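You operate a simulated robot arm through the tools that you are given. There is no shell and no other tool.

Carry out the task below with a simulated robot arm. There is one attempt and no reset: what you move stays moved.

Task
Put tile 57 on the turntable, brush white slip on it and cover the pot.
Fine: use the red brush and stand it back. Set down upright: red brush. A coat counts when it lies all over at full strength: go over it till it gets no stronger.

The check looks at the end state, three seconds after you hand in, the way a careful person would. Anything else that was tipped, shoved, dropped, spilled or broken makes it a failure. Lids that push on must go on centred and level and be pressed home; caps that screw on are set level and turned clockwise until they are tight.

Robot
A 6-joint arm with a two-finger gripper, fixed in place. Base frame: the origin is at the foot of the arm, x ahead of it, y to its left, z up; the work surface is at about z = 720. Lengths are in mm, angles in rad, forces in N, time in s.
With the tool pointing down near the work surface it reaches from about 420 to 840 mm from the base axis. Its first joint turns from -2.897 to 2.897 rad. Payload 1.66 kg.
The TCP is the grasp point between the finger pads, 16 mm short of the fingertips. In the tool frame z runs along the fingers and y along their closing line. Largest opening 111 mm; the body of the gripper starts 104 mm behind the TCP.
Orientation is told as [roll, pitch, yaw] about the base's x, y, z axes, in that order, counted from this pose: with the fingers straight down and closing along the base's y, the tool's x points along the base's -x, its y along +y and its z along -z.

Tools
- The arm moves only by the tool step_arm. Its argument "deltas" is a list that holds one entry, the list of rows, each a list of 6 numbers: the shift along the tool's x, y, z in mm, then the turn, a rotation vector about the tool's x, y, z in rad. In form: [[[dx, dy, dz, ax, ay, az], ...]]. A call has 1 to 20 rows; each row is the pose to reach, as a shift and turn from the pose commanded when the call began, along the tool's axes at that moment. "hand" is the opening in per cent of the stroke, from 0 (shut) to 100 (fully open), set as the call begins (left out, the last holds). Rows are played at 5 a second. More than 50 mm and 0.15 rad between two rows, or a gripper value outside its range, and nothing of the call is played. Where a pose cannot be reached the arm comes as near as it can. A force on the tool above 40 N (or 10 N above the force at the start of the call, whichever is more), or a blocked arm, ends the call early, and 0.2 s more pass. Each finger halts on what it meets, pressing with about 32 N; the grip force reading is that of the motor and also rises with nothing between the fingers. The clock runs only during rows and for 0.2 s after the last one: add rows that repeat a pose to give the fingers time. It gives the time, the measured TCP pose, the force on the tool (base axes), the opening and the grip force at its end, in the units of the frame above (readings bear some noise), with the torque about the TCP (base axes, N m) and any sound that the robot's microphone picked up.
- Cameras (640 x 400 px; columns grow to the right, rows downward): "scene" is fixed at [53.8, -648.8, 1567.9]; the picture's right is [0.78, -0.63, 0.00], its down [-0.44, -0.55, -0.71] and it looks along [0.44, 0.55, -0.71] (base axes); focal length 324 px, centre (320, 200). "wrist" rides on the gripper at [70, 14, -143] in the tool frame; the picture's right is [-0.19, 0.98, 0.00], its down [-0.87, -0.17, -0.47] and it looks along [-0.46, -0.09, 0.88] (tool axes); focal length 230 px, centre (320, 200). There is no depth. A picture from a camera that has moved, and an enlarged one, comes with that camera's place and axes in the base frame and with its lens. The place of the scene camera against the robot may be out by one fixed shift of up to 25 mm in any direction.
- grab_frame(camera): a new picture of that camera. It takes no simulated time.
- lift_body(by): slides the trunk up (or, below 0, down) by that many mm; the arm rides with it, the base frame stays. It gives what a move gives, with no picture.
- zoom(camera, box): a new picture of the part [left, top, right, bottom] of that camera's present view, enlarged. It takes no simulated time.
- sign_off(): hands the job in; it is judged then, once.

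Nothing tells you positions but the pictures and the camera data. Unless the task says otherwise, let go and move clear before handing in.

The tools are called after "Call:" by a JSON object that holds its "name" and its "arguments". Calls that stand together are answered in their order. step_arm: Moves the arm, as the interface text tells. Its arguments: {"type":"object","properties":{"deltas":{"type":"array","items":{"type":"array","items":{"type":"array","items":{"type":"number"}}}},"hand":{"type":"number"}},"required":["deltas"]} The other tools are called the same way: lift_body (by) slides the trunk up or down; grab_frame (camera) takes a picture; zoom (camera, box) takes an enlarged picture of a part of a camera's view; sign_off () hands the job in.

At the start:

```text
time_s: 0.0
position: [394.3, -101.5, 1053.7]
tool_rot: [-0.001, -0.002, 0.0]
ft_force: [-0.4, 0.0, 0.2]
ft_torque: [-0.02, -0.01, -0.01]
grip_width: 110.8
grip_force: 0.1
trunk travel left (down, up): [-50.0, 540.0]
```

scene: 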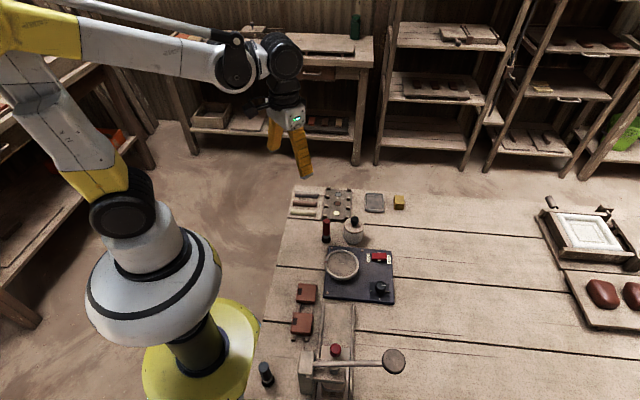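
wrist: 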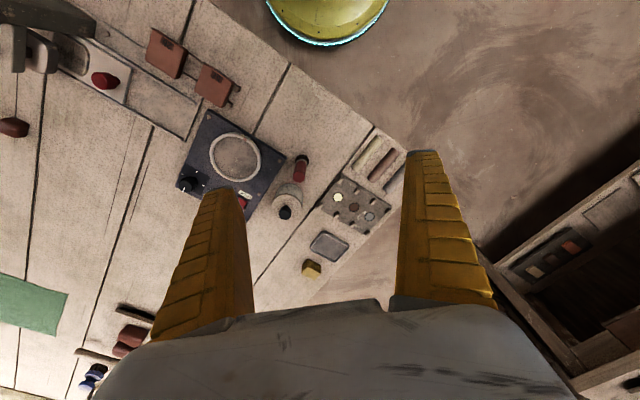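

I see a bench with a turntable (a dark plate with a round wheel), some brown tiles, a red-handled brush near a pot, and assorted pieces. I'll zoom in to identify things before moving.

Call:
{"name": "zoom", "arguments": {"camera": "scene", "box": [280, 180, 420, 268]}}

Call:
{"name": "zoom", "arguments": {"camera": "scene", "box": [250, 260, 420, 400]}}

Call:
{"name": "zoom", "arguments": {"camera": "wrist", "box": [140, 20, 420, 290]}}

Call:
{"name": "zoom", "arguments": {"camera": "wrist", "box": [0, 0, 260, 160]}}

Call:
{"name": "zoom", "arguments": {"camera": "scene", "box": [310, 225, 410, 310]}}

```text
4.55 times, centred on (350, 224) of scene
camera zoom: at [53.8, -648.8, 1567.9], right [0.78, -0.63, 0.0], down [-0.44, -0.55, -0.71], along [0.44, 0.55, -0.71], focal length 1475 px, centre (184, 91)
```

zoom: 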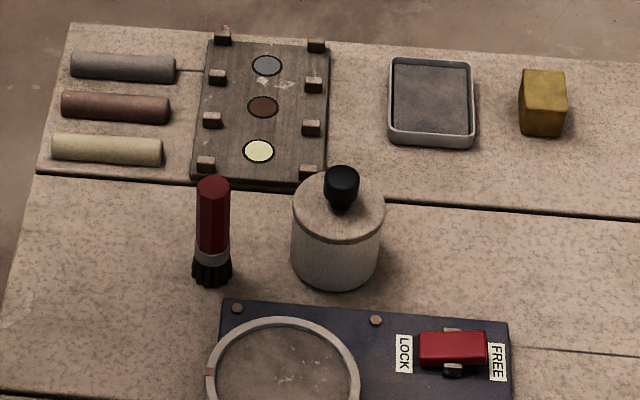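

```text
2.86 times, centred on (335, 330) of scene
camera zoom: at [53.8, -648.8, 1567.9], right [0.78, -0.63, 0.0], down [-0.44, -0.55, -0.71], along [0.44, 0.55, -0.71], focal length 927 px, centre (277, -171)
```

zoom: 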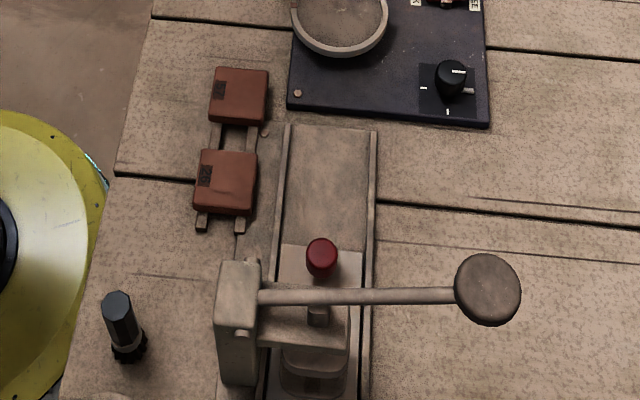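

```text
1.48 times, centred on (280, 155) of wrist
camera zoom: at [324.8, -86.6, 1196.0], right [0.19, 0.98, 0.0], down [0.87, -0.17, 0.47], along [0.46, -0.09, -0.88], focal length 341 px, centre (379, 267)
```

zoom: 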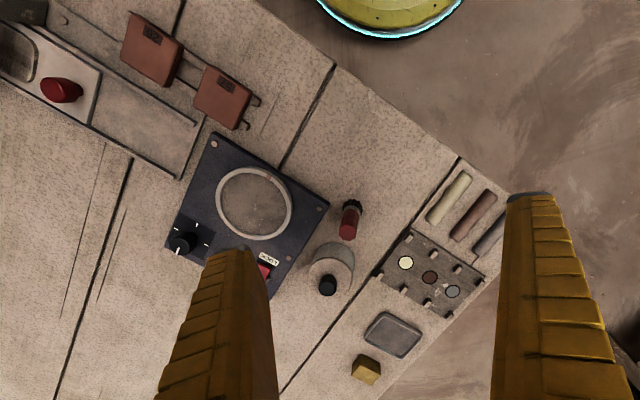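

```text
2.46 times, centred on (130, 80) of wrist
camera zoom: at [324.8, -86.6, 1196.0], right [0.19, 0.98, 0.0], down [0.87, -0.17, 0.47], along [0.46, -0.09, -0.88], focal length 566 px, centre (788, 495)
```

zoom: 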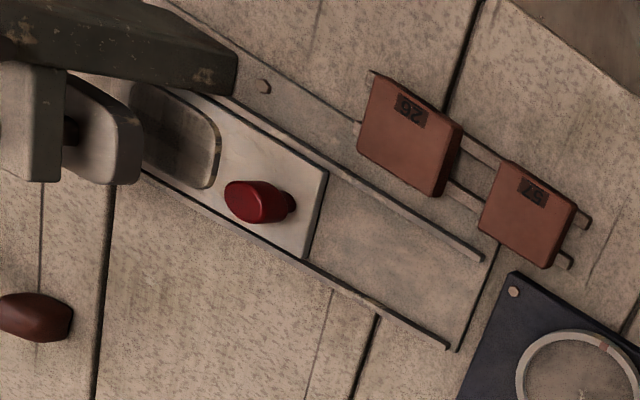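

```text
4.71 times, centred on (360, 268) of scene
camera zoom: at [53.8, -648.8, 1567.9], right [0.78, -0.63, 0.0], down [-0.44, -0.55, -0.71], along [0.44, 0.55, -0.71], focal length 1527 px, centre (132, -118)
```

zoom: 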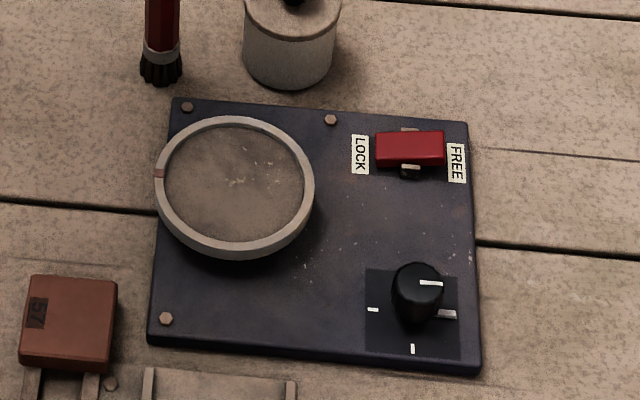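

The turntable plate with LOCK/FREE lever and a knob sits mid-bench. Tile 57 is on the rail rack beside it, and the red brush stands bristles down next to a lidded pot with a black knob. I'll move the wrist camera over the area for a closer look.

Call:
{"name": "step_arm", "arguments": {"deltas": [[[-15, -30, 15, 0, 0, 0], [-30, -60, 30, 0, 0, 0], [-45, -95, 45, 0, 0, 0], [-56, -125, 60, 0, 0, 0], [-56, -157, 75, 0, 0, 0], [-56, -157, 75, 0, 0, 0]]]}}

Call:
{"name": "grab_frame", "arguments": {"camera": "wrist"}}

Call:
{"name": "grab_frame", "arguments": {"camera": "scene"}}

```text
time_s: 1.4
position: [448.4, -259.5, 978.1]
tool_rot: [0.001, 0.0, 0.001]
ft_force: [0.6, -0.6, 0.0]
ft_torque: [0.04, 0.0, 0.0]
grip_width: 110.9
grip_force: 0.0
trunk travel left (down, up): [-50.0, 540.0]
```

```text
taken
camera wrist: at [378.9, -245.3, 1121.4], right [0.19, 0.98, 0.0], down [0.87, -0.17, 0.47], along [0.46, -0.09, -0.88], focal length 230 px, centre (320, 200)
```

wrist: 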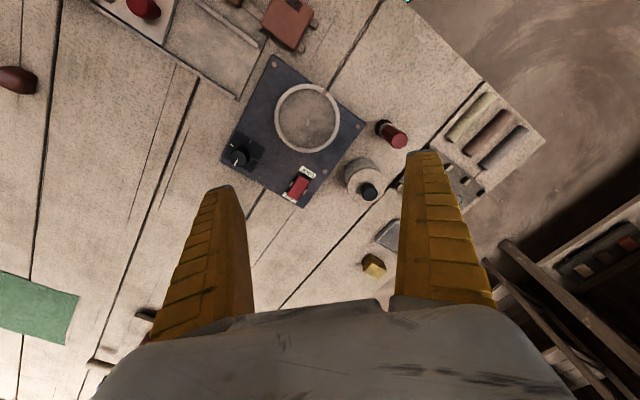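

```text
taken
```

scene: 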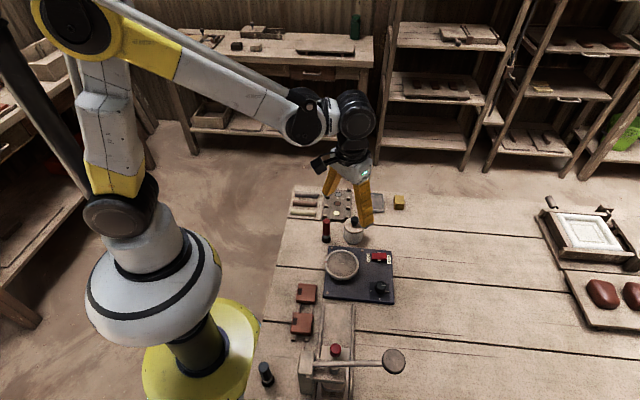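

The turntable is around x≈430, y≈-276 according to the wrist camera, so the scene camera seems to be offset by about 20 mm. I'll zoom in on the details.

Call:
{"name": "zoom", "arguments": {"camera": "wrist", "box": [210, 0, 410, 125]}}

Call:
{"name": "zoom", "arguments": {"camera": "wrist", "box": [210, 90, 410, 215]}}

Call:
{"name": "zoom", "arguments": {"camera": "wrist", "box": [330, 80, 560, 224]}}

Call:
{"name": "zoom", "arguments": {"camera": "scene", "box": [500, 180, 640, 340]}}

```text
3.20 times, centred on (310, 62) of wrist
camera zoom: at [378.9, -245.3, 1121.4], right [0.19, 0.98, 0.0], down [0.87, -0.17, 0.47], along [0.46, -0.09, -0.88], focal length 736 px, centre (352, 640)
```

zoom: 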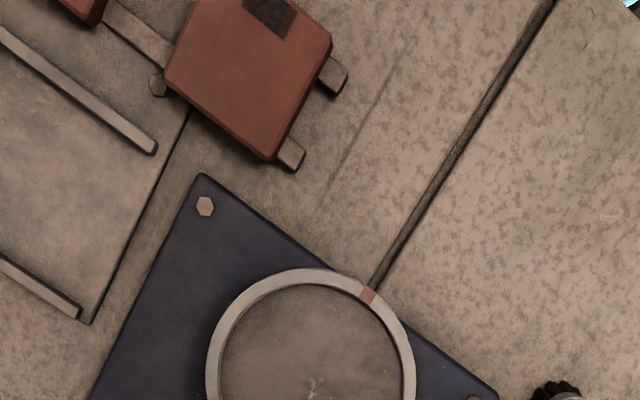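

```text
3.20 times, centred on (310, 152) of wrist
camera zoom: at [378.9, -245.3, 1121.4], right [0.19, 0.98, 0.0], down [0.87, -0.17, 0.47], along [0.46, -0.09, -0.88], focal length 736 px, centre (352, 352)
```

zoom: 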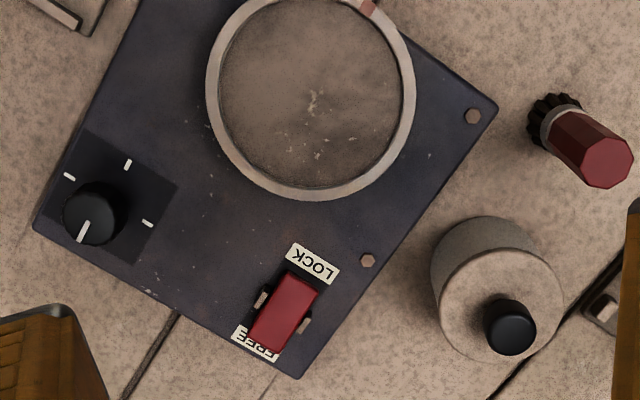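

```text
2.78 times, centred on (445, 152) of wrist
camera zoom: at [378.9, -245.3, 1121.4], right [0.19, 0.98, 0.0], down [0.87, -0.17, 0.47], along [0.46, -0.09, -0.88], focal length 639 px, centre (-27, 333)
```

zoom: 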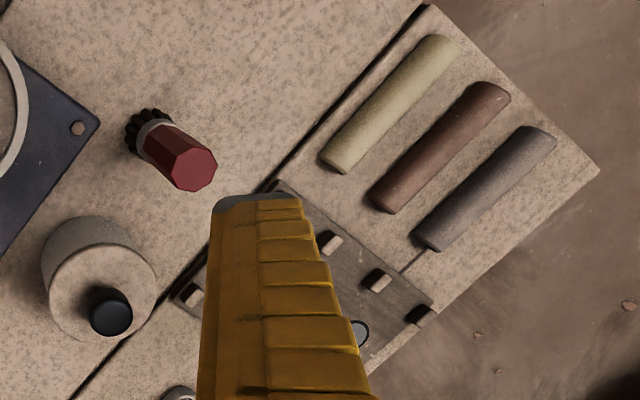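

```text
2.50 times, centred on (570, 260) of scene
camera zoom: at [53.8, -648.8, 1567.9], right [0.78, -0.63, 0.0], down [-0.44, -0.55, -0.71], along [0.44, 0.55, -0.71], focal length 811 px, centre (-305, 50)
```

zoom: 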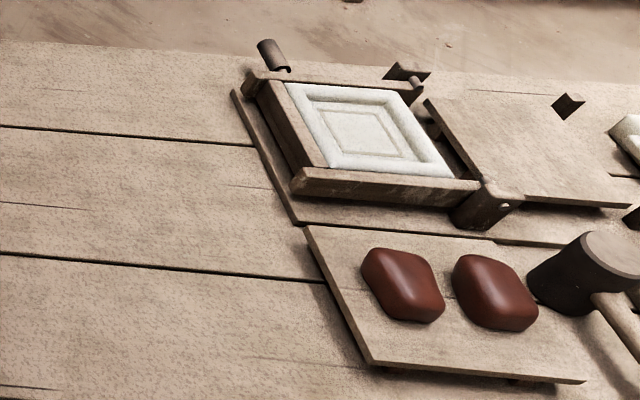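

The pot has a push-on lid with a black knob, and the red brush stands beside it. I'll bring the wrist camera lower over the pot and brush to measure them.

Call:
{"name": "step_arm", "arguments": {"deltas": [[[-18, 15, 20, 0, 0, 0], [-35, 30, 40, 0, 0, 0], [-52, 45, 60, 0, 0, 0], [-60, 58, 78, 0, 0, 0], [-60, 58, 78, 0, 0, 0]]]}}

Call:
{"name": "grab_frame", "arguments": {"camera": "wrist"}}

Call:
{"name": "zoom", "arguments": {"camera": "wrist", "box": [200, 0, 440, 150]}}

Call:
{"name": "zoom", "arguments": {"camera": "scene", "box": [280, 180, 420, 268]}}

```text
time_s: 2.6
position: [509.7, -200.5, 900.4]
tool_rot: [0.0, -0.001, -0.001]
ft_force: [0.3, 0.1, 0.0]
ft_torque: [-0.04, -0.01, -0.01]
grip_width: 110.6
grip_force: 0.1
trunk travel left (down, up): [-50.0, 540.0]
```

```text
taken
camera wrist: at [440.1, -187.1, 1043.2], right [0.19, 0.98, 0.0], down [0.87, -0.17, 0.47], along [0.46, -0.09, -0.88], focal length 230 px, centre (320, 200)
```

wrist: 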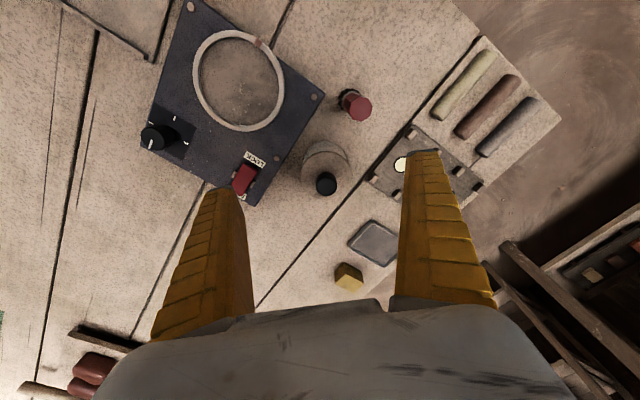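

```text
2.67 times, centred on (320, 75) of wrist
camera zoom: at [440.1, -187.1, 1043.2], right [0.19, 0.98, 0.0], down [0.87, -0.17, 0.47], along [0.46, -0.09, -0.88], focal length 614 px, centre (320, 533)
```

zoom: 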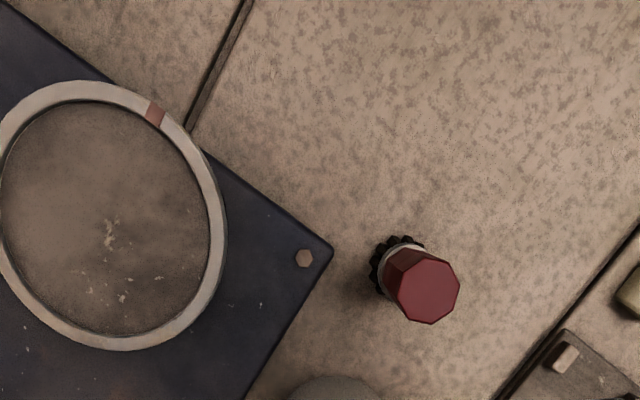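

```text
4.55 times, centred on (350, 224) of scene
camera zoom: at [53.8, -648.8, 1567.9], right [0.78, -0.63, 0.0], down [-0.44, -0.55, -0.71], along [0.44, 0.55, -0.71], focal length 1475 px, centre (184, 91)
```

zoom: 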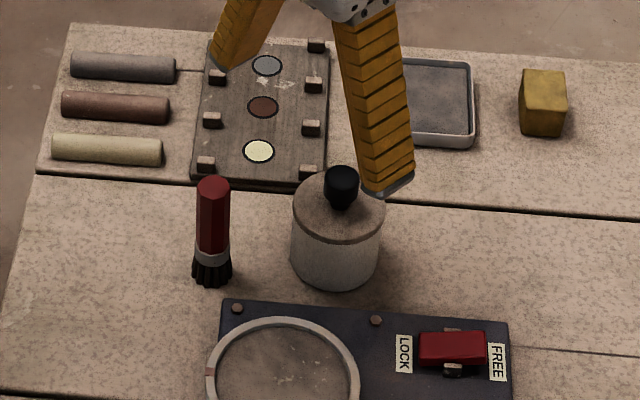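

Using parallax, the wheel top comes out around z≈765 at about (428,-275). The brush base is at about (472,-154) and the brush is about 90 mm tall. I'll look closer at the turntable, lever and tile.

Call:
{"name": "step_arm", "arguments": {"deltas": [[[20, -20, 15, 0, 0, 0], [40, -45, 30, 0, 0, 0], [65, -70, 50, 0, 0, 0], [75, -75, 70, 0, 0, 0], [75, -75, 70, 0, 0, 0]]]}}

Call:
{"name": "grab_frame", "arguments": {"camera": "wrist"}}

Call:
{"name": "zoom", "arguments": {"camera": "wrist", "box": [200, 40, 440, 190]}}

Call:
{"name": "zoom", "arguments": {"camera": "wrist", "box": [200, 0, 420, 137]}}

```text
time_s: 3.8
position: [434.8, -276.5, 829.6]
tool_rot: [0.001, 0.001, 0.0]
ft_force: [-0.2, 0.0, 0.3]
ft_torque: [-0.01, 0.0, 0.02]
grip_width: 110.8
grip_force: 0.1
trunk travel left (down, up): [-50.0, 540.0]
```

```text
taken
camera wrist: at [365.2, -262.8, 971.8], right [0.19, 0.98, 0.0], down [0.87, -0.17, 0.47], along [0.46, -0.09, -0.88], focal length 230 px, centre (320, 200)
```

wrist: 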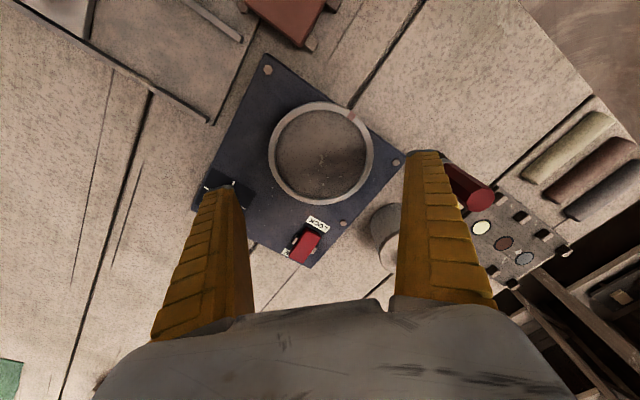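

```text
2.67 times, centred on (320, 115) of wrist
camera zoom: at [365.2, -262.8, 971.8], right [0.19, 0.98, 0.0], down [0.87, -0.17, 0.47], along [0.46, -0.09, -0.88], focal length 614 px, centre (320, 427)
```

zoom: 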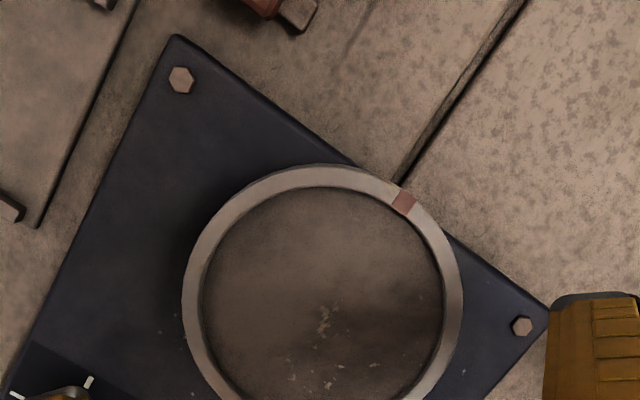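

```text
2.91 times, centred on (310, 68) of wrist
camera zoom: at [365.2, -262.8, 971.8], right [0.19, 0.98, 0.0], down [0.87, -0.17, 0.47], along [0.46, -0.09, -0.88], focal length 669 px, centre (349, 582)
```

zoom: 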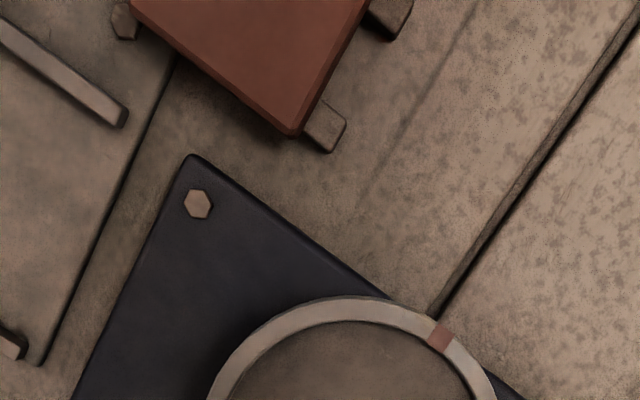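

The ring on the wheel is about 97 mm outside and 82 mm inside, and the tiles are roughly 50 mm squares. The bench layout is turned 45° to the base. Next I'll view tile 57 from above with the gripper yawed 45°.

Call:
{"name": "step_arm", "arguments": {"deltas": [[[20, 0, -15, 0, 0, -0.13], [42, 0, -30, 0, 0, -0.26], [64, 0, -40, 0, 0, -0.39], [86, 0, -40, 0, 0, -0.52], [108, 0, -40, 0, 0, -0.65], [125, 0, -40, 0, 0, -0.785], [125, 0, -40, 0, 0, -0.785]]]}}

Call:
{"name": "grab_frame", "arguments": {"camera": "wrist"}}

Call:
{"name": "grab_frame", "arguments": {"camera": "scene"}}

```text
time_s: 5.4
position: [310.4, -274.8, 869.3]
tool_rot: [0.0, -0.001, 0.789]
ft_force: [0.0, -0.7, -0.8]
ft_torque: [-0.01, -0.02, 0.01]
grip_width: 110.8
grip_force: 0.1
trunk travel left (down, up): [-50.0, 540.0]
```

```text
taken
camera wrist: at [252.3, -314.0, 1012.5], right [-0.56, 0.83, 0.0], down [0.73, 0.49, 0.47], along [0.39, 0.26, -0.88], focal length 230 px, centre (320, 200)
```

wrist: 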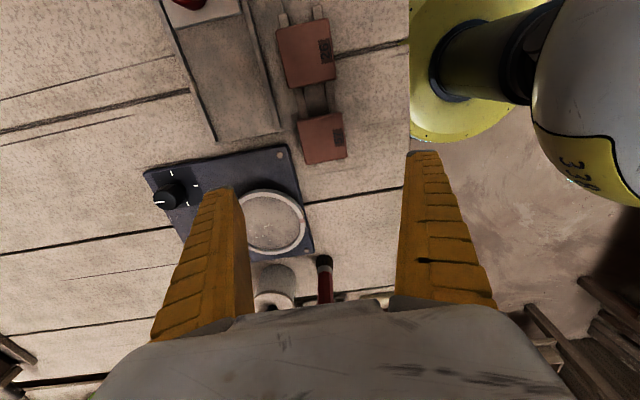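

```text
taken
```

scene: 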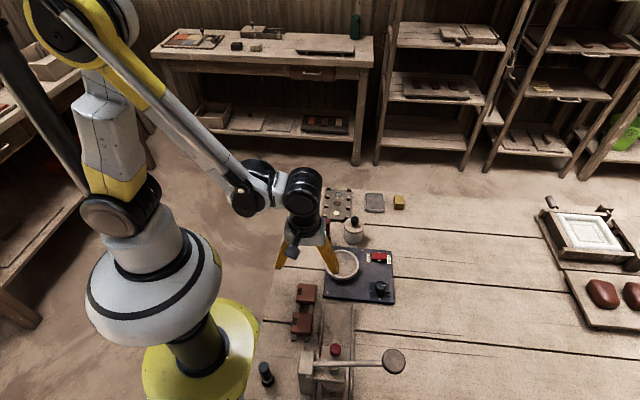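

Call:
{"name": "zoom", "arguments": {"camera": "wrist", "box": [210, 50, 410, 175]}}

Call:
{"name": "zoom", "arguments": {"camera": "wrist", "box": [150, 130, 350, 255]}}

Call:
{"name": "zoom", "arguments": {"camera": "scene", "box": [270, 270, 370, 350]}}

```text
3.20 times, centred on (310, 112) of wrist
camera zoom: at [252.3, -314.0, 1012.5], right [-0.56, 0.83, 0.0], down [0.73, 0.49, 0.47], along [0.39, 0.26, -0.88], focal length 736 px, centre (352, 480)
```

zoom: 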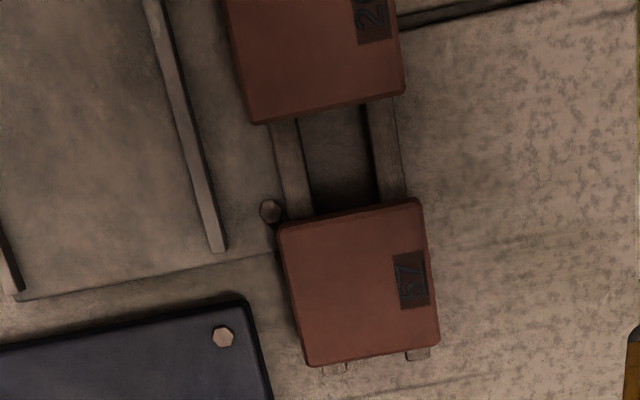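

```text
3.20 times, centred on (250, 192) of wrist
camera zoom: at [252.3, -314.0, 1012.5], right [-0.56, 0.83, 0.0], down [0.73, 0.49, 0.47], along [0.39, 0.26, -0.88], focal length 736 px, centre (544, 224)
```

zoom: 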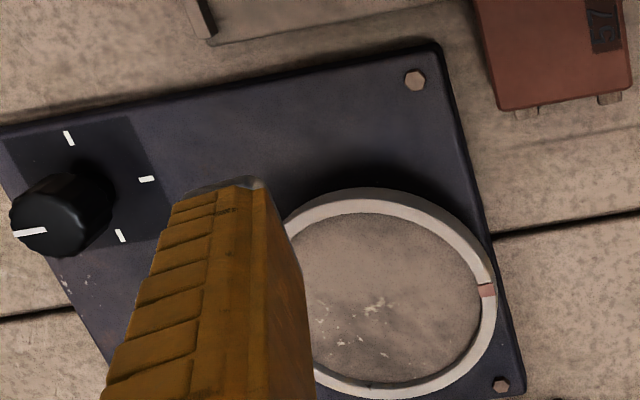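

```text
5.00 times, centred on (320, 310) of scene
camera zoom: at [53.8, -648.8, 1567.9], right [0.78, -0.63, 0.0], down [-0.44, -0.55, -0.71], along [0.44, 0.55, -0.71], focal length 1623 px, centre (320, -350)
```

zoom: 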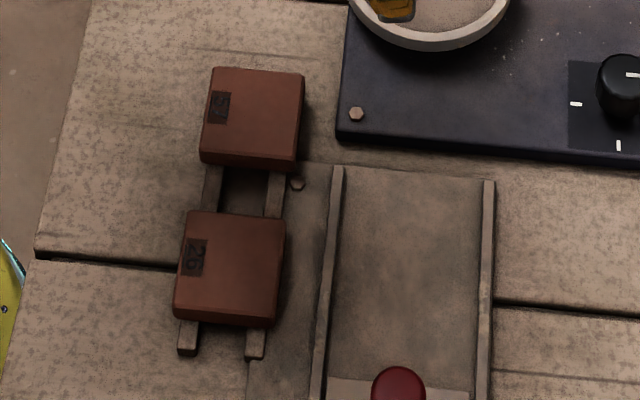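

Tile 57 is confirmed as the one nearer the turntable, centred at about (302,-276). I'll lower the arm straight above it for a closer view before grasping.

Call:
{"name": "step_arm", "arguments": {"deltas": [[[4, 5, 20, 0, 0, 0], [5, 6, 40, 0, 0, 0], [5, 6, 60, 0, 0, 0], [5, 6, 75, 0, 0, 0], [5, 6, 75, 0, 0, 0]]]}}

Call:
{"name": "grab_frame", "arguments": {"camera": "wrist"}}

Call:
{"name": "zoom", "arguments": {"camera": "wrist", "box": [210, 80, 410, 205]}}

Call:
{"name": "zoom", "arguments": {"camera": "scene", "box": [260, 230, 400, 330]}}

```text
time_s: 6.6
position: [302.3, -275.8, 795.3]
tool_rot: [0.0, 0.001, 0.785]
ft_force: [1.0, 0.0, -0.6]
ft_torque: [0.04, -0.01, -0.03]
grip_width: 111.1
grip_force: 0.1
trunk travel left (down, up): [-50.0, 540.0]
```

```text
taken
camera wrist: at [244.6, -314.4, 937.9], right [-0.56, 0.83, 0.0], down [0.73, 0.49, 0.47], along [0.39, 0.26, -0.88], focal length 230 px, centre (320, 200)
```

wrist: 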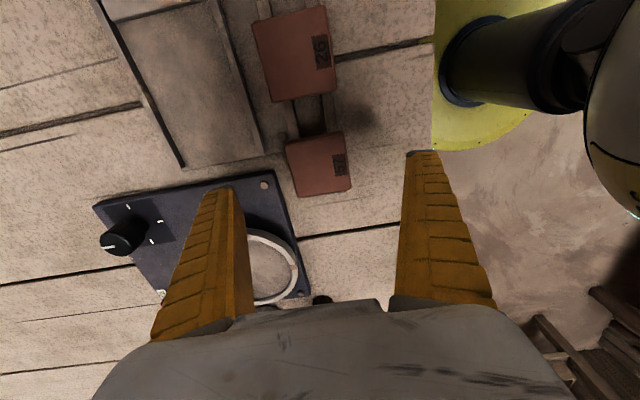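

```text
3.20 times, centred on (310, 142) of wrist
camera zoom: at [244.6, -314.4, 937.9], right [-0.56, 0.83, 0.0], down [0.73, 0.49, 0.47], along [0.39, 0.26, -0.88], focal length 736 px, centre (352, 384)
```

zoom: 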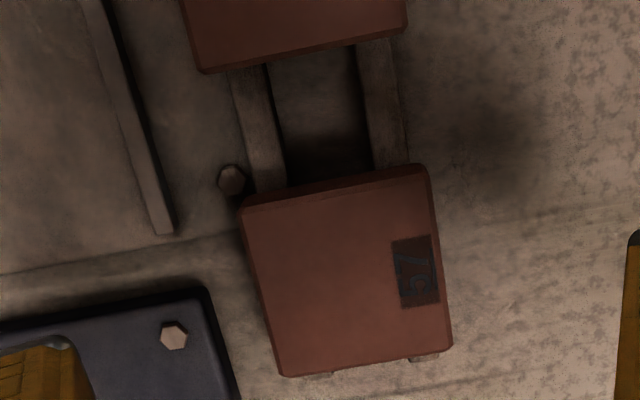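

```text
4.00 times, centred on (330, 280) of scene
camera zoom: at [53.8, -648.8, 1567.9], right [0.78, -0.63, 0.0], down [-0.44, -0.55, -0.71], along [0.44, 0.55, -0.71], focal length 1298 px, centre (280, -120)
```

zoom: 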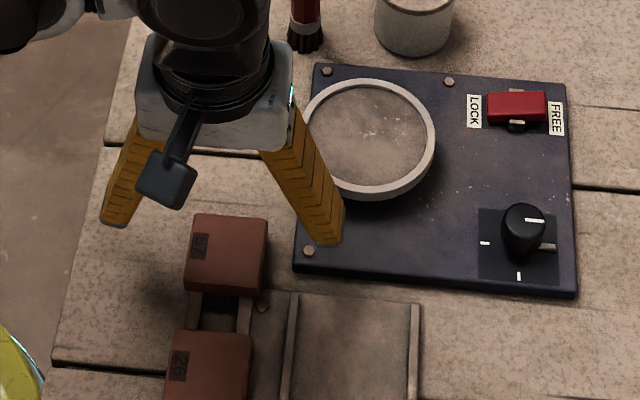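

The gap between tile 57 and the turntable plate is about 18 mm. I'll narrow the fingers to about 62 mm, staying above, and check the alignment before descending.

Call:
{"name": "step_arm", "arguments": {"deltas": [[[0, 0, 5, 0, 0, 0], [0, 0, 10, 0, 0, 0], [0, 0, 15, 0, 0, 0], [0, 0, 20, 0, 0, 0], [0, 0, 20, 0, 0, 0]]], "hand": 56}}

Call:
{"name": "grab_frame", "arguments": {"camera": "wrist"}}

Call:
{"name": "zoom", "arguments": {"camera": "scene", "box": [260, 230, 400, 330]}}

```text
time_s: 7.8
position: [304.7, -275.6, 776.9]
tool_rot: [-0.002, 0.0, 0.785]
ft_force: [-0.2, 0.0, 0.2]
ft_torque: [0.01, 0.03, 0.03]
grip_width: 63.7
grip_force: 1.0
trunk travel left (down, up): [-50.0, 540.0]
```

```text
taken
camera wrist: at [244.8, -314.1, 919.7], right [-0.56, 0.83, 0.0], down [0.73, 0.49, 0.47], along [0.39, 0.26, -0.88], focal length 230 px, centre (320, 200)
```

wrist: 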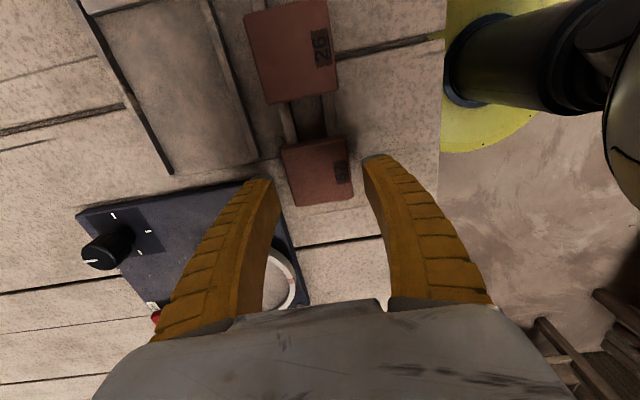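

```text
4.00 times, centred on (330, 280) of scene
camera zoom: at [53.8, -648.8, 1567.9], right [0.78, -0.63, 0.0], down [-0.44, -0.55, -0.71], along [0.44, 0.55, -0.71], focal length 1298 px, centre (280, -120)
```

zoom: 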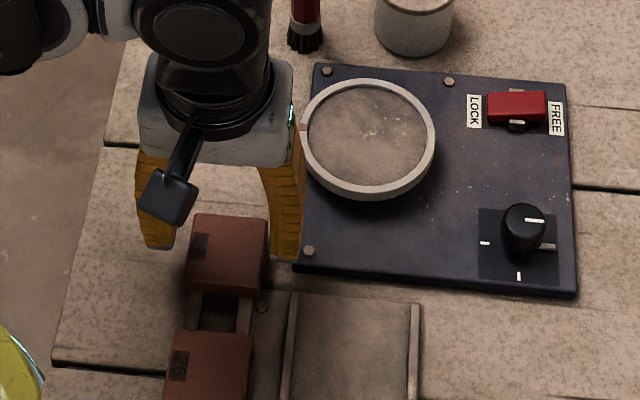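

The tile sits centred between the fingers. I'll descend so the tips reach about z=735 and then close gently.

Call:
{"name": "step_arm", "arguments": {"deltas": [[[0, 0, 8, 0, 0, 0], [0, 0, 16, 0, 0, 0], [0, 0, 22, 0, 0, 0], [0, 0, 26, 0, 0, 0], [0, 0, 26, 0, 0, 0]]]}}

Call:
{"name": "zoom", "arguments": {"camera": "wrist", "box": [220, 120, 420, 245]}}

Call:
{"name": "zoom", "arguments": {"camera": "scene", "box": [275, 250, 375, 320]}}

```text
time_s: 9.0
position: [312.0, -282.7, 769.7]
tool_rot: [-0.002, 0.0, 0.784]
ft_force: [-0.8, 0.7, 0.8]
ft_torque: [-0.02, -0.01, -0.01]
grip_width: 64.1
grip_force: 1.7
out of reach, approached as far as the arm can: row 1, 2, 3, 4, 5
trunk travel left (down, up): [-50.0, 540.0]
```

```text
3.20 times, centred on (320, 182) of wrist
camera zoom: at [252.4, -321.7, 912.2], right [-0.56, 0.83, 0.0], down [0.73, 0.49, 0.47], along [0.39, 0.26, -0.88], focal length 736 px, centre (320, 256)
```

zoom: 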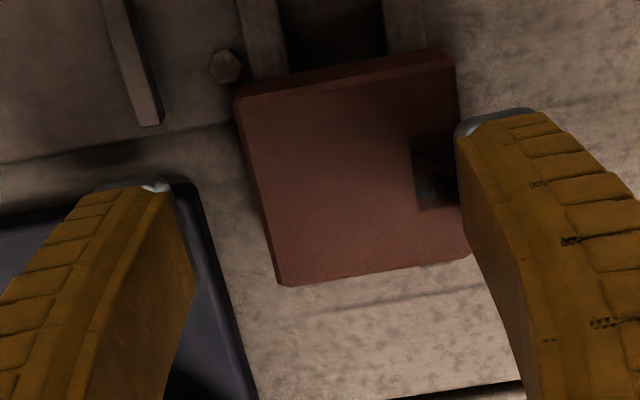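

```text
5.71 times, centred on (325, 285) of scene
camera zoom: at [53.8, -648.8, 1567.9], right [0.78, -0.63, 0.0], down [-0.44, -0.55, -0.71], along [0.44, 0.55, -0.71], focal length 1855 px, centre (291, -286)
```

zoom: 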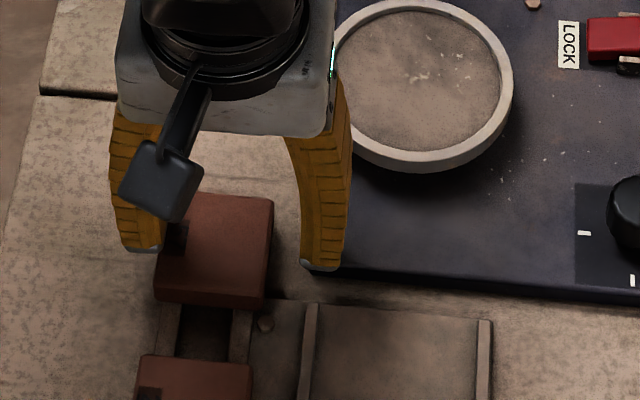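

The arm can't reach straight down there at the current trunk height and slid outwards without touching anything. I'll back up, lower the trunk to gain near reach, and try again.

Call:
{"name": "step_arm", "arguments": {"deltas": [[[0, 0, -20, 0, 0, 0], [0, 0, -40, 0, 0, 0], [0, 0, -60, 0, 0, 0], [0, 0, -80, 0, 0, 0], [0, 0, -80, 0, 0, 0]]]}}

```text
time_s: 10.2
position: [310.0, -281.1, 850.6]
tool_rot: [0.001, 0.001, 0.785]
ft_force: [-0.9, 0.1, -1.0]
ft_torque: [-0.04, 0.01, -0.03]
grip_width: 64.3
grip_force: 1.6
trunk travel left (down, up): [-50.0, 540.0]
```

Call:
{"name": "lift_body", "arguments": {"by": -50}}

Call:
{"name": "zoom", "arguments": {"camera": "scene", "box": [260, 220, 400, 320]}}

```text
time_s: 11.1
position: [309.7, -280.2, 798.8]
tool_rot: [-0.002, 0.001, 0.786]
ft_force: [0.7, 0.5, 0.2]
ft_torque: [-0.01, -0.02, -0.01]
grip_width: 63.9
grip_force: 1.3
trunk travel left (down, up): [0.0, 590.0]
```

```text
4.00 times, centred on (330, 270) of scene
camera zoom: at [53.8, -648.8, 1567.9], right [0.78, -0.63, 0.0], down [-0.44, -0.55, -0.71], along [0.44, 0.55, -0.71], focal length 1298 px, centre (280, -80)
```

zoom: 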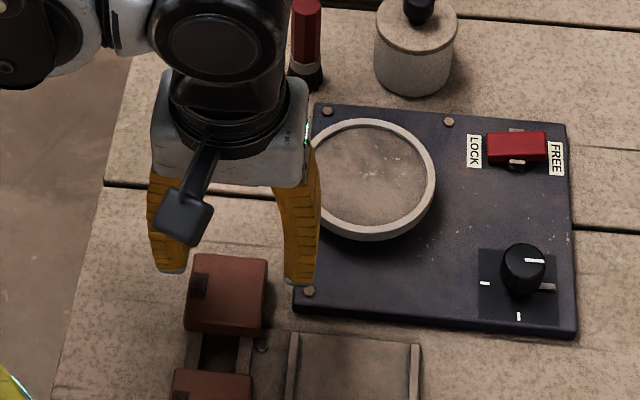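

Call:
{"name": "step_arm", "arguments": {"deltas": [[[2, 8, 8, 0, 0, 0], [2, 8, 16, 0, 0, 0], [2, 8, 24, 0, 0, 0], [2, 8, 24, 0, 0, 0], [2, 8, 24, 0, 0, 0]]]}}

Call:
{"name": "zoom", "arguments": {"camera": "wrist", "box": [220, 120, 420, 245]}}

```text
time_s: 12.3
position: [302.0, -277.5, 775.4]
tool_rot: [0.0, 0.001, 0.787]
ft_force: [0.2, -0.1, -0.5]
ft_torque: [0.0, -0.03, -0.01]
grip_width: 63.8
grip_force: 1.0
trunk travel left (down, up): [0.0, 590.0]
```

```text
3.20 times, centred on (320, 182) of wrist
camera zoom: at [243.8, -315.8, 918.2], right [-0.56, 0.83, 0.0], down [0.73, 0.49, 0.47], along [0.39, 0.26, -0.88], focal length 736 px, centre (320, 256)
```

zoom: 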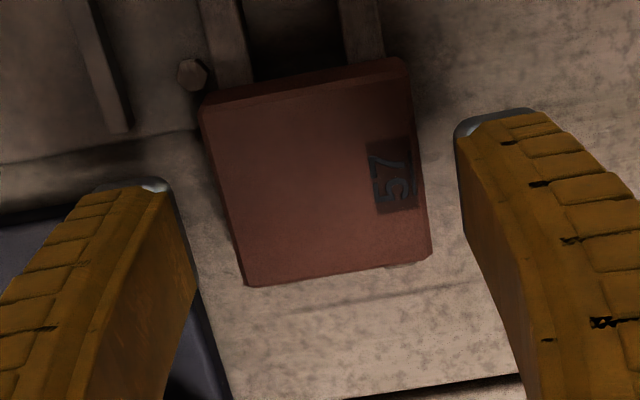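

Call:
{"name": "step_arm", "arguments": {"deltas": [[[0, 0, 8, 0, 0, 0], [0, 0, 16, 0, 0, 0], [0, 0, 22, 0, 0, 0], [0, 0, 26, 0, 0, 0], [0, 0, 26, 0, 0, 0]]]}}

Call:
{"name": "zoom", "arguments": {"camera": "wrist", "box": [220, 120, 420, 245]}}

Call:
{"name": "zoom", "arguments": {"camera": "scene", "box": [275, 250, 375, 320]}}

```text
time_s: 13.5
position: [302.0, -277.1, 749.4]
tool_rot: [0.0, 0.0, 0.786]
ft_force: [-0.5, -0.1, -0.4]
ft_torque: [-0.04, 0.01, -0.01]
grip_width: 64.1
grip_force: 1.5
trunk travel left (down, up): [0.0, 590.0]
```

```text
3.20 times, centred on (320, 182) of wrist
camera zoom: at [243.9, -316.5, 892.1], right [-0.56, 0.83, 0.0], down [0.73, 0.49, 0.47], along [0.39, 0.26, -0.88], focal length 736 px, centre (320, 256)
```

zoom: 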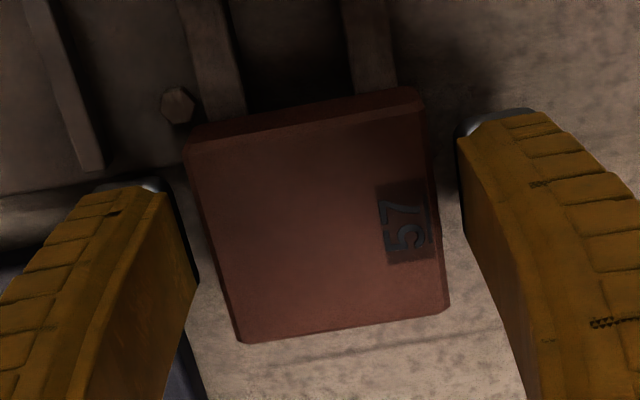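

```text
5.71 times, centred on (325, 285) of scene
camera zoom: at [53.8, -648.8, 1567.9], right [0.78, -0.63, 0.0], down [-0.44, -0.55, -0.71], along [0.44, 0.55, -0.71], focal length 1855 px, centre (291, -286)
```

zoom: 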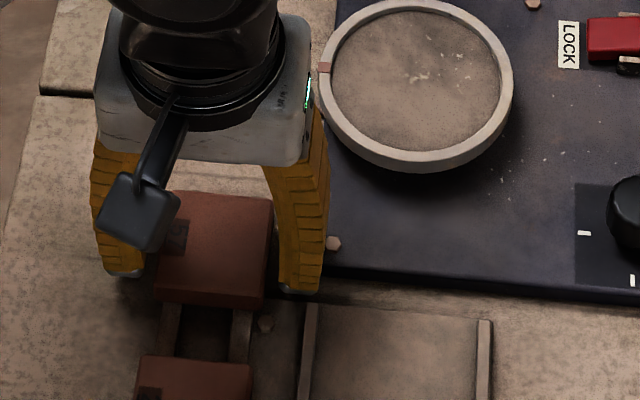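

The fingers straddle the tile with no contact, and the tile top is at z≈748. Closing now.

Call:
{"name": "step_arm", "arguments": {"deltas": [[[0, 0, 0, 0, 0, 0], [0, 0, 0, 0, 0, 0], [0, 0, 0, 0, 0, 0]]], "hand": 38}}

Call:
{"name": "zoom", "arguments": {"camera": "wrist", "box": [220, 120, 420, 245]}}

```text
time_s: 14.3
position: [302.8, -276.7, 749.2]
tool_rot: [0.0, -0.001, 0.785]
ft_force: [1.4, -2.7, 9.6]
ft_torque: [0.01, -0.04, 0.01]
grip_width: 49.1
grip_force: 32.0
trunk travel left (down, up): [0.0, 590.0]
```

```text
3.20 times, centred on (320, 182) of wrist
camera zoom: at [243.7, -316.4, 892.3], right [-0.56, 0.83, 0.0], down [0.73, 0.49, 0.47], along [0.39, 0.26, -0.88], focal length 736 px, centre (320, 256)
```

zoom: 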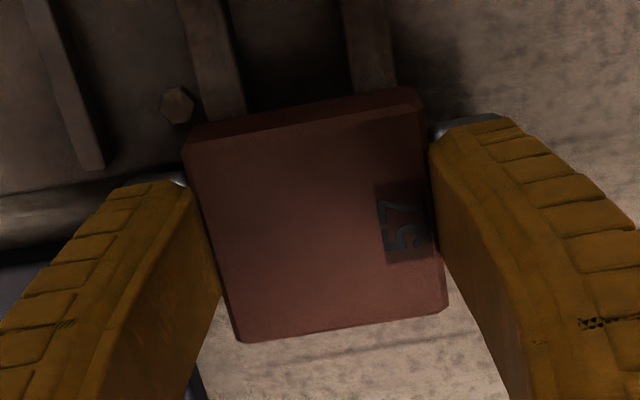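

Grip holds at 49 mm. I'll lift slowly and check that the tile comes with it.

Call:
{"name": "step_arm", "arguments": {"deltas": [[[0, 0, -3, 0, 0, 0], [0, 0, -8, 0, 0, 0], [0, 0, -16, 0, 0, 0], [0, 0, -30, 0, 0, 0], [0, 0, -50, 0, 0, 0], [0, 0, -50, 0, 0, 0]]]}}

Call:
{"name": "grab_frame", "arguments": {"camera": "wrist"}}

Call:
{"name": "zoom", "arguments": {"camera": "scene", "box": [260, 220, 400, 320]}}

```text
time_s: 15.7
position: [302.3, -278.3, 799.5]
tool_rot: [0.001, 0.0, 0.786]
ft_force: [-1.2, 0.3, -0.3]
ft_torque: [-0.02, 0.0, -0.01]
grip_width: 47.9
grip_force: 32.5
trunk travel left (down, up): [0.0, 590.0]
```

```text
taken
camera wrist: at [243.4, -316.4, 942.3], right [-0.56, 0.83, 0.0], down [0.73, 0.49, 0.47], along [0.39, 0.26, -0.88], focal length 230 px, centre (320, 200)
```

wrist: 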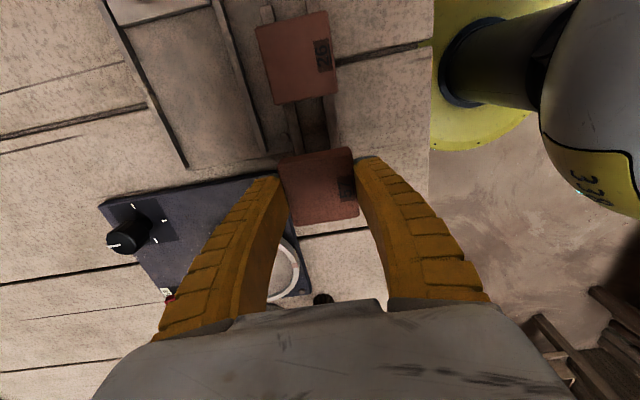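

```text
4.00 times, centred on (330, 270) of scene
camera zoom: at [53.8, -648.8, 1567.9], right [0.78, -0.63, 0.0], down [-0.44, -0.55, -0.71], along [0.44, 0.55, -0.71], focal length 1298 px, centre (280, -80)
```

zoom: 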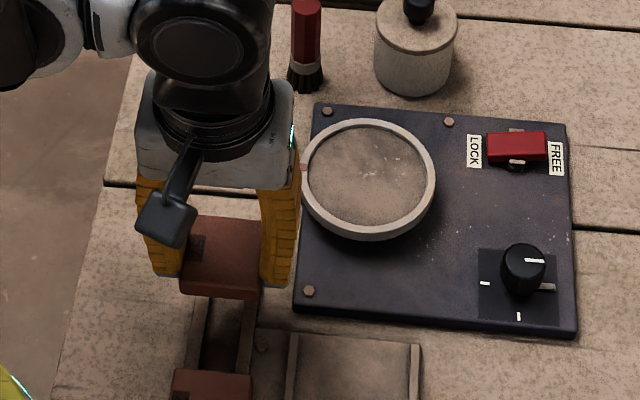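

The tile lifted cleanly. I'll look at the held tile's thickness relative to the fingertips, and at the turntable's rim, before placing it.

Call:
{"name": "zoom", "arguments": {"camera": "scene", "box": [290, 260, 340, 300]}}

Call:
{"name": "zoom", "arguments": {"camera": "scene", "box": [325, 240, 375, 290]}}

Call:
{"name": "zoom", "arguments": {"camera": "wrist", "box": [260, 130, 380, 240]}}

Call:
{"name": "zoom", "arguments": {"camera": "scene", "box": [365, 240, 400, 300]}}

```text
10.00 times, centred on (315, 280) of scene
camera zoom: at [53.8, -648.8, 1567.9], right [0.78, -0.63, 0.0], down [-0.44, -0.55, -0.71], along [0.44, 0.55, -0.71], focal length 3246 px, centre (370, -600)
```

zoom: 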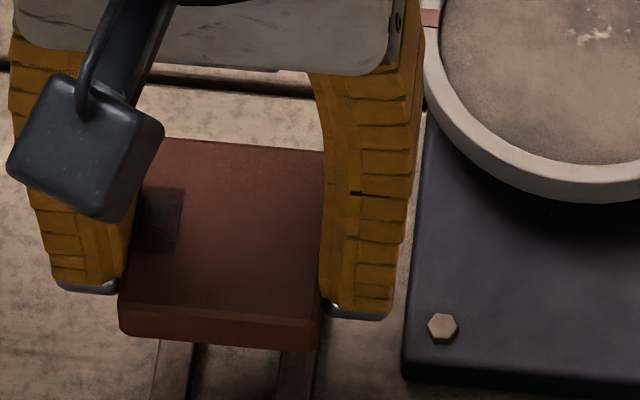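

```text
8.00 times, centred on (350, 265) of scene
camera zoom: at [53.8, -648.8, 1567.9], right [0.78, -0.63, 0.0], down [-0.44, -0.55, -0.71], along [0.44, 0.55, -0.71], focal length 2596 px, centre (80, -320)
```

zoom: 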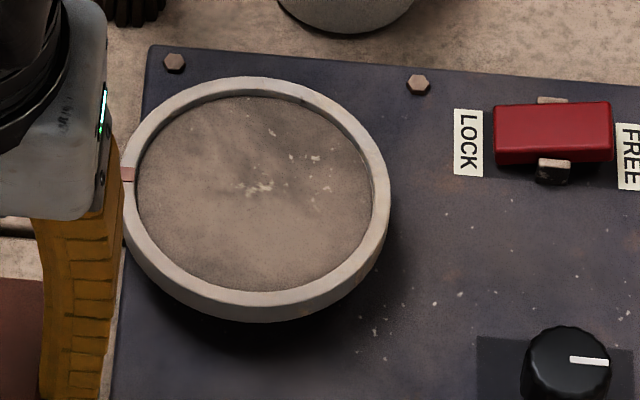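

```text
3.64 times, centred on (320, 185) of wrist
camera zoom: at [243.4, -316.4, 942.3], right [-0.56, 0.83, 0.0], down [0.73, 0.49, 0.47], along [0.39, 0.26, -0.88], focal length 837 px, centre (320, 254)
```

zoom: 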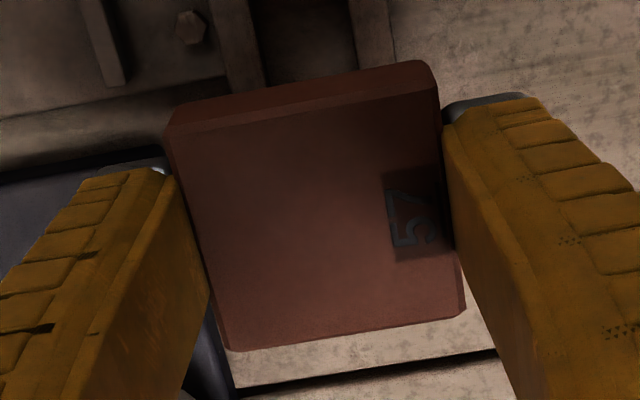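

```text
6.67 times, centred on (382, 270) of scene
camera zoom: at [53.8, -648.8, 1567.9], right [0.78, -0.63, 0.0], down [-0.44, -0.55, -0.71], along [0.44, 0.55, -0.71], focal length 2164 px, centre (-97, -267)
```

zoom: 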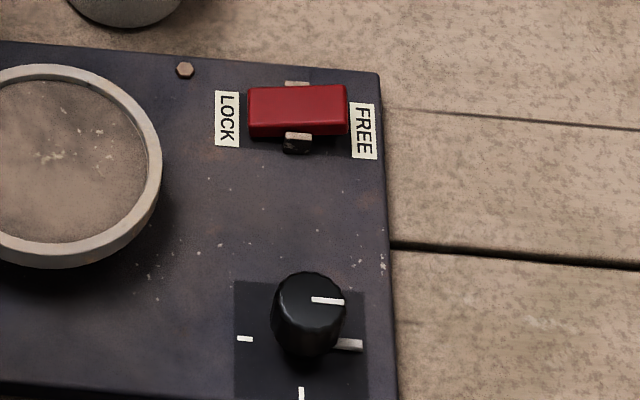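

The tile is about 14 mm thick with its bottom near the fingertips. The turntable rim top is at z≈765, centred at about (430,-275.5), with a slightly recessed disc. I'll carry the tile over it.

Call:
{"name": "step_arm", "arguments": {"deltas": [[[0, 0, -20, 0, 0, 0], [0, 0, -40, 0, 0, 0], [-18, -18, -40, 0, 0, 0], [-38, -37, -40, 0, 0, 0], [-58, -56, -40, 0, 0, 0], [-78, -76, -40, 0, 0, 0], [-93, -90.4, -40, 0, 0, 0], [-93, -90.4, -40, 0, 0, 0], [-93, -90.4, -40, 0, 0, 0]]]}}

Call:
{"name": "grab_frame", "arguments": {"camera": "wrist"}}

Call:
{"name": "zoom", "arguments": {"camera": "scene", "box": [300, 210, 420, 310]}}

```text
time_s: 17.7
position: [432.5, -275.1, 837.7]
tool_rot: [0.001, 0.001, 0.785]
ft_force: [0.1, -0.3, -1.3]
ft_torque: [0.0, 0.0, -0.01]
grip_width: 47.3
grip_force: 32.0
trunk travel left (down, up): [0.0, 590.0]
```

```text
taken
camera wrist: at [373.5, -314.1, 980.4], right [-0.56, 0.83, 0.0], down [0.73, 0.49, 0.47], along [0.39, 0.26, -0.88], focal length 230 px, centre (320, 200)
```

wrist: 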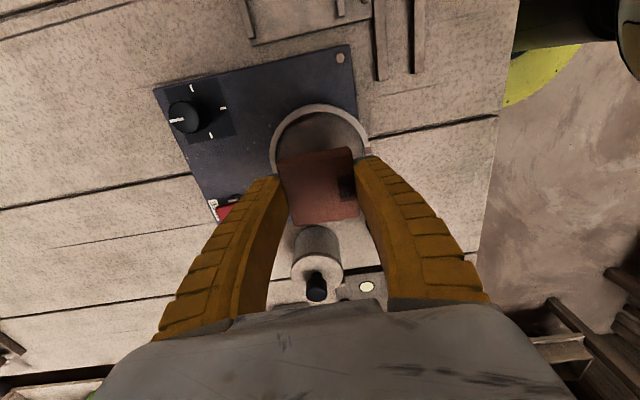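

```text
4.00 times, centred on (360, 260) of scene
camera zoom: at [53.8, -648.8, 1567.9], right [0.78, -0.63, 0.0], down [-0.44, -0.55, -0.71], along [0.44, 0.55, -0.71], focal length 1298 px, centre (160, -40)
```

zoom: 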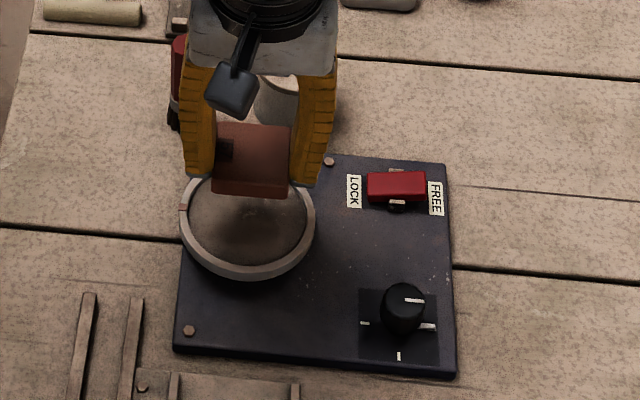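

The tile centre is within about 1–2 mm of the wheel centre. I'll descend, with the last part in small steps while watching the force.

Call:
{"name": "step_arm", "arguments": {"deltas": [[[-1, 0, 12, 0, 0, 0], [-1, 0, 24, 0, 0, 0], [-1, 0, 36, 0, 0, 0], [-1, 0, 46, 0, 0, 0], [-1, 0, 52, 0, 0, 0], [-1, 0, 52, 0, 0, 0]]]}}

Call:
{"name": "step_arm", "arguments": {"deltas": [[[0, 0, 1, 0, 0, 0], [0, 0, 2, 0, 0, 0], [0, 0, 3, 0, 0, 0], [0, 0, 3, 0, 0, 0]]]}}

Call:
{"name": "zoom", "arguments": {"camera": "scene", "box": [315, 225, 375, 285]}}

Call:
{"name": "zoom", "arguments": {"camera": "wrist", "box": [240, 100, 400, 240]}}

```text
time_s: 19.1
position: [433.5, -276.1, 787.6]
tool_rot: [0.0, -0.001, 0.786]
ft_force: [-0.9, 0.4, -1.2]
ft_torque: [0.03, -0.01, 0.02]
grip_width: 47.5
grip_force: 32.5
trunk travel left (down, up): [0.0, 590.0]
```

```text
time_s: 20.1
position: [433.5, -274.0, 783.9]
tool_rot: [0.0, -0.001, 0.785]
ft_force: [0.9, 0.3, -0.4]
ft_torque: [0.02, 0.02, -0.02]
grip_width: 47.5
grip_force: 31.8
trunk travel left (down, up): [0.0, 590.0]
```

```text
6.67 times, centred on (345, 255) of scene
camera zoom: at [53.8, -648.8, 1567.9], right [0.78, -0.63, 0.0], down [-0.44, -0.55, -0.71], along [0.44, 0.55, -0.71], focal length 2164 px, centre (153, -167)
```

zoom: 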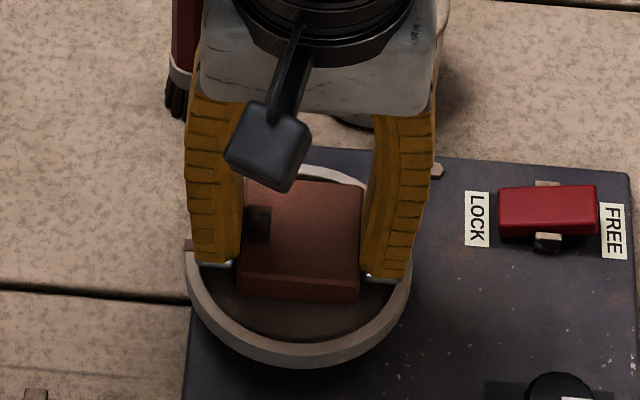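

```text
2.86 times, centred on (320, 170) of wrist
camera zoom: at [374.6, -313.1, 926.2], right [-0.56, 0.83, 0.0], down [0.73, 0.49, 0.47], along [0.39, 0.26, -0.88], focal length 657 px, centre (320, 286)
```

zoom: 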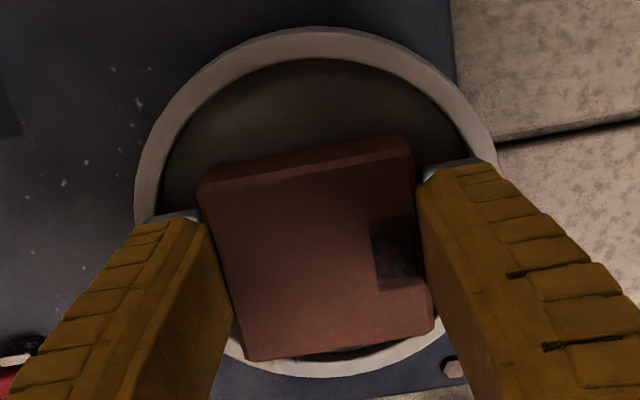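

Call:
{"name": "step_arm", "arguments": {"deltas": [[[0, 0, 1, 0, 0, 0], [0, 0, 2, 0, 0, 0], [0, 0, 2, 0, 0, 0]]]}}

Call:
{"name": "step_arm", "arguments": {"deltas": [[[0, 0, 1, 0, 0, 0], [0, 0, 1, 0, 0, 0]]]}}

Call:
{"name": "step_arm", "arguments": {"deltas": [[[0, 0, 1, 0, 0, 0], [0, 0, 1, 0, 0, 0]]]}}

```text
time_s: 20.9
position: [433.4, -273.7, 782.8]
tool_rot: [0.0, -0.001, 0.784]
ft_force: [2.9, -0.5, 8.1]
ft_torque: [-0.01, -0.02, 0.01]
grip_width: 48.6
grip_force: 31.8
trunk travel left (down, up): [0.0, 590.0]
```

```text
time_s: 21.5
position: [432.9, -273.2, 781.1]
tool_rot: [-0.001, -0.001, 0.786]
ft_force: [3.3, -1.4, 20.3]
ft_torque: [0.0, -0.01, 0.0]
grip_width: 50.0
grip_force: 32.3
trunk travel left (down, up): [0.0, 590.0]
```

```text
time_s: 22.1
position: [432.7, -274.2, 780.4]
tool_rot: [-0.002, 0.0, 0.786]
ft_force: [3.6, -4.4, 20.3]
ft_torque: [-0.06, -0.07, 0.01]
grip_width: 50.6
grip_force: 31.7
trunk travel left (down, up): [0.0, 590.0]
```

The tile is seated, with contact at TCP≈782. I'll ease the load, open just slightly so the fingers stay inside the rim, then rise.

Call:
{"name": "step_arm", "arguments": {"deltas": [[[0, 0, -1, 0, 0, 0], [0, 0, -1, 0, 0, 0], [0, 0, -1, 0, 0, 0]]], "hand": 47}}

Call:
{"name": "zoom", "arguments": {"camera": "wrist", "box": [240, 100, 400, 240]}}

```text
time_s: 22.9
position: [432.7, -274.4, 781.3]
tool_rot: [-0.001, -0.001, 0.785]
ft_force: [-0.3, 1.2, -0.8]
ft_torque: [-0.01, -0.04, -0.01]
grip_width: 54.5
grip_force: 2.1
trunk travel left (down, up): [0.0, 590.0]
```

```text
2.86 times, centred on (320, 170) of wrist
camera zoom: at [374.9, -312.9, 923.7], right [-0.56, 0.83, 0.0], down [0.73, 0.49, 0.47], along [0.39, 0.26, -0.88], focal length 657 px, centre (320, 286)
```

zoom: 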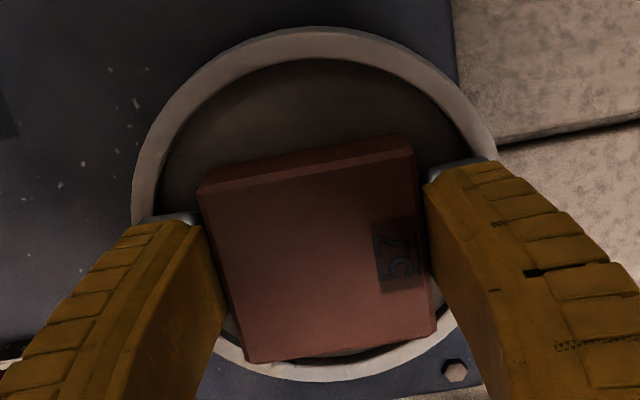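

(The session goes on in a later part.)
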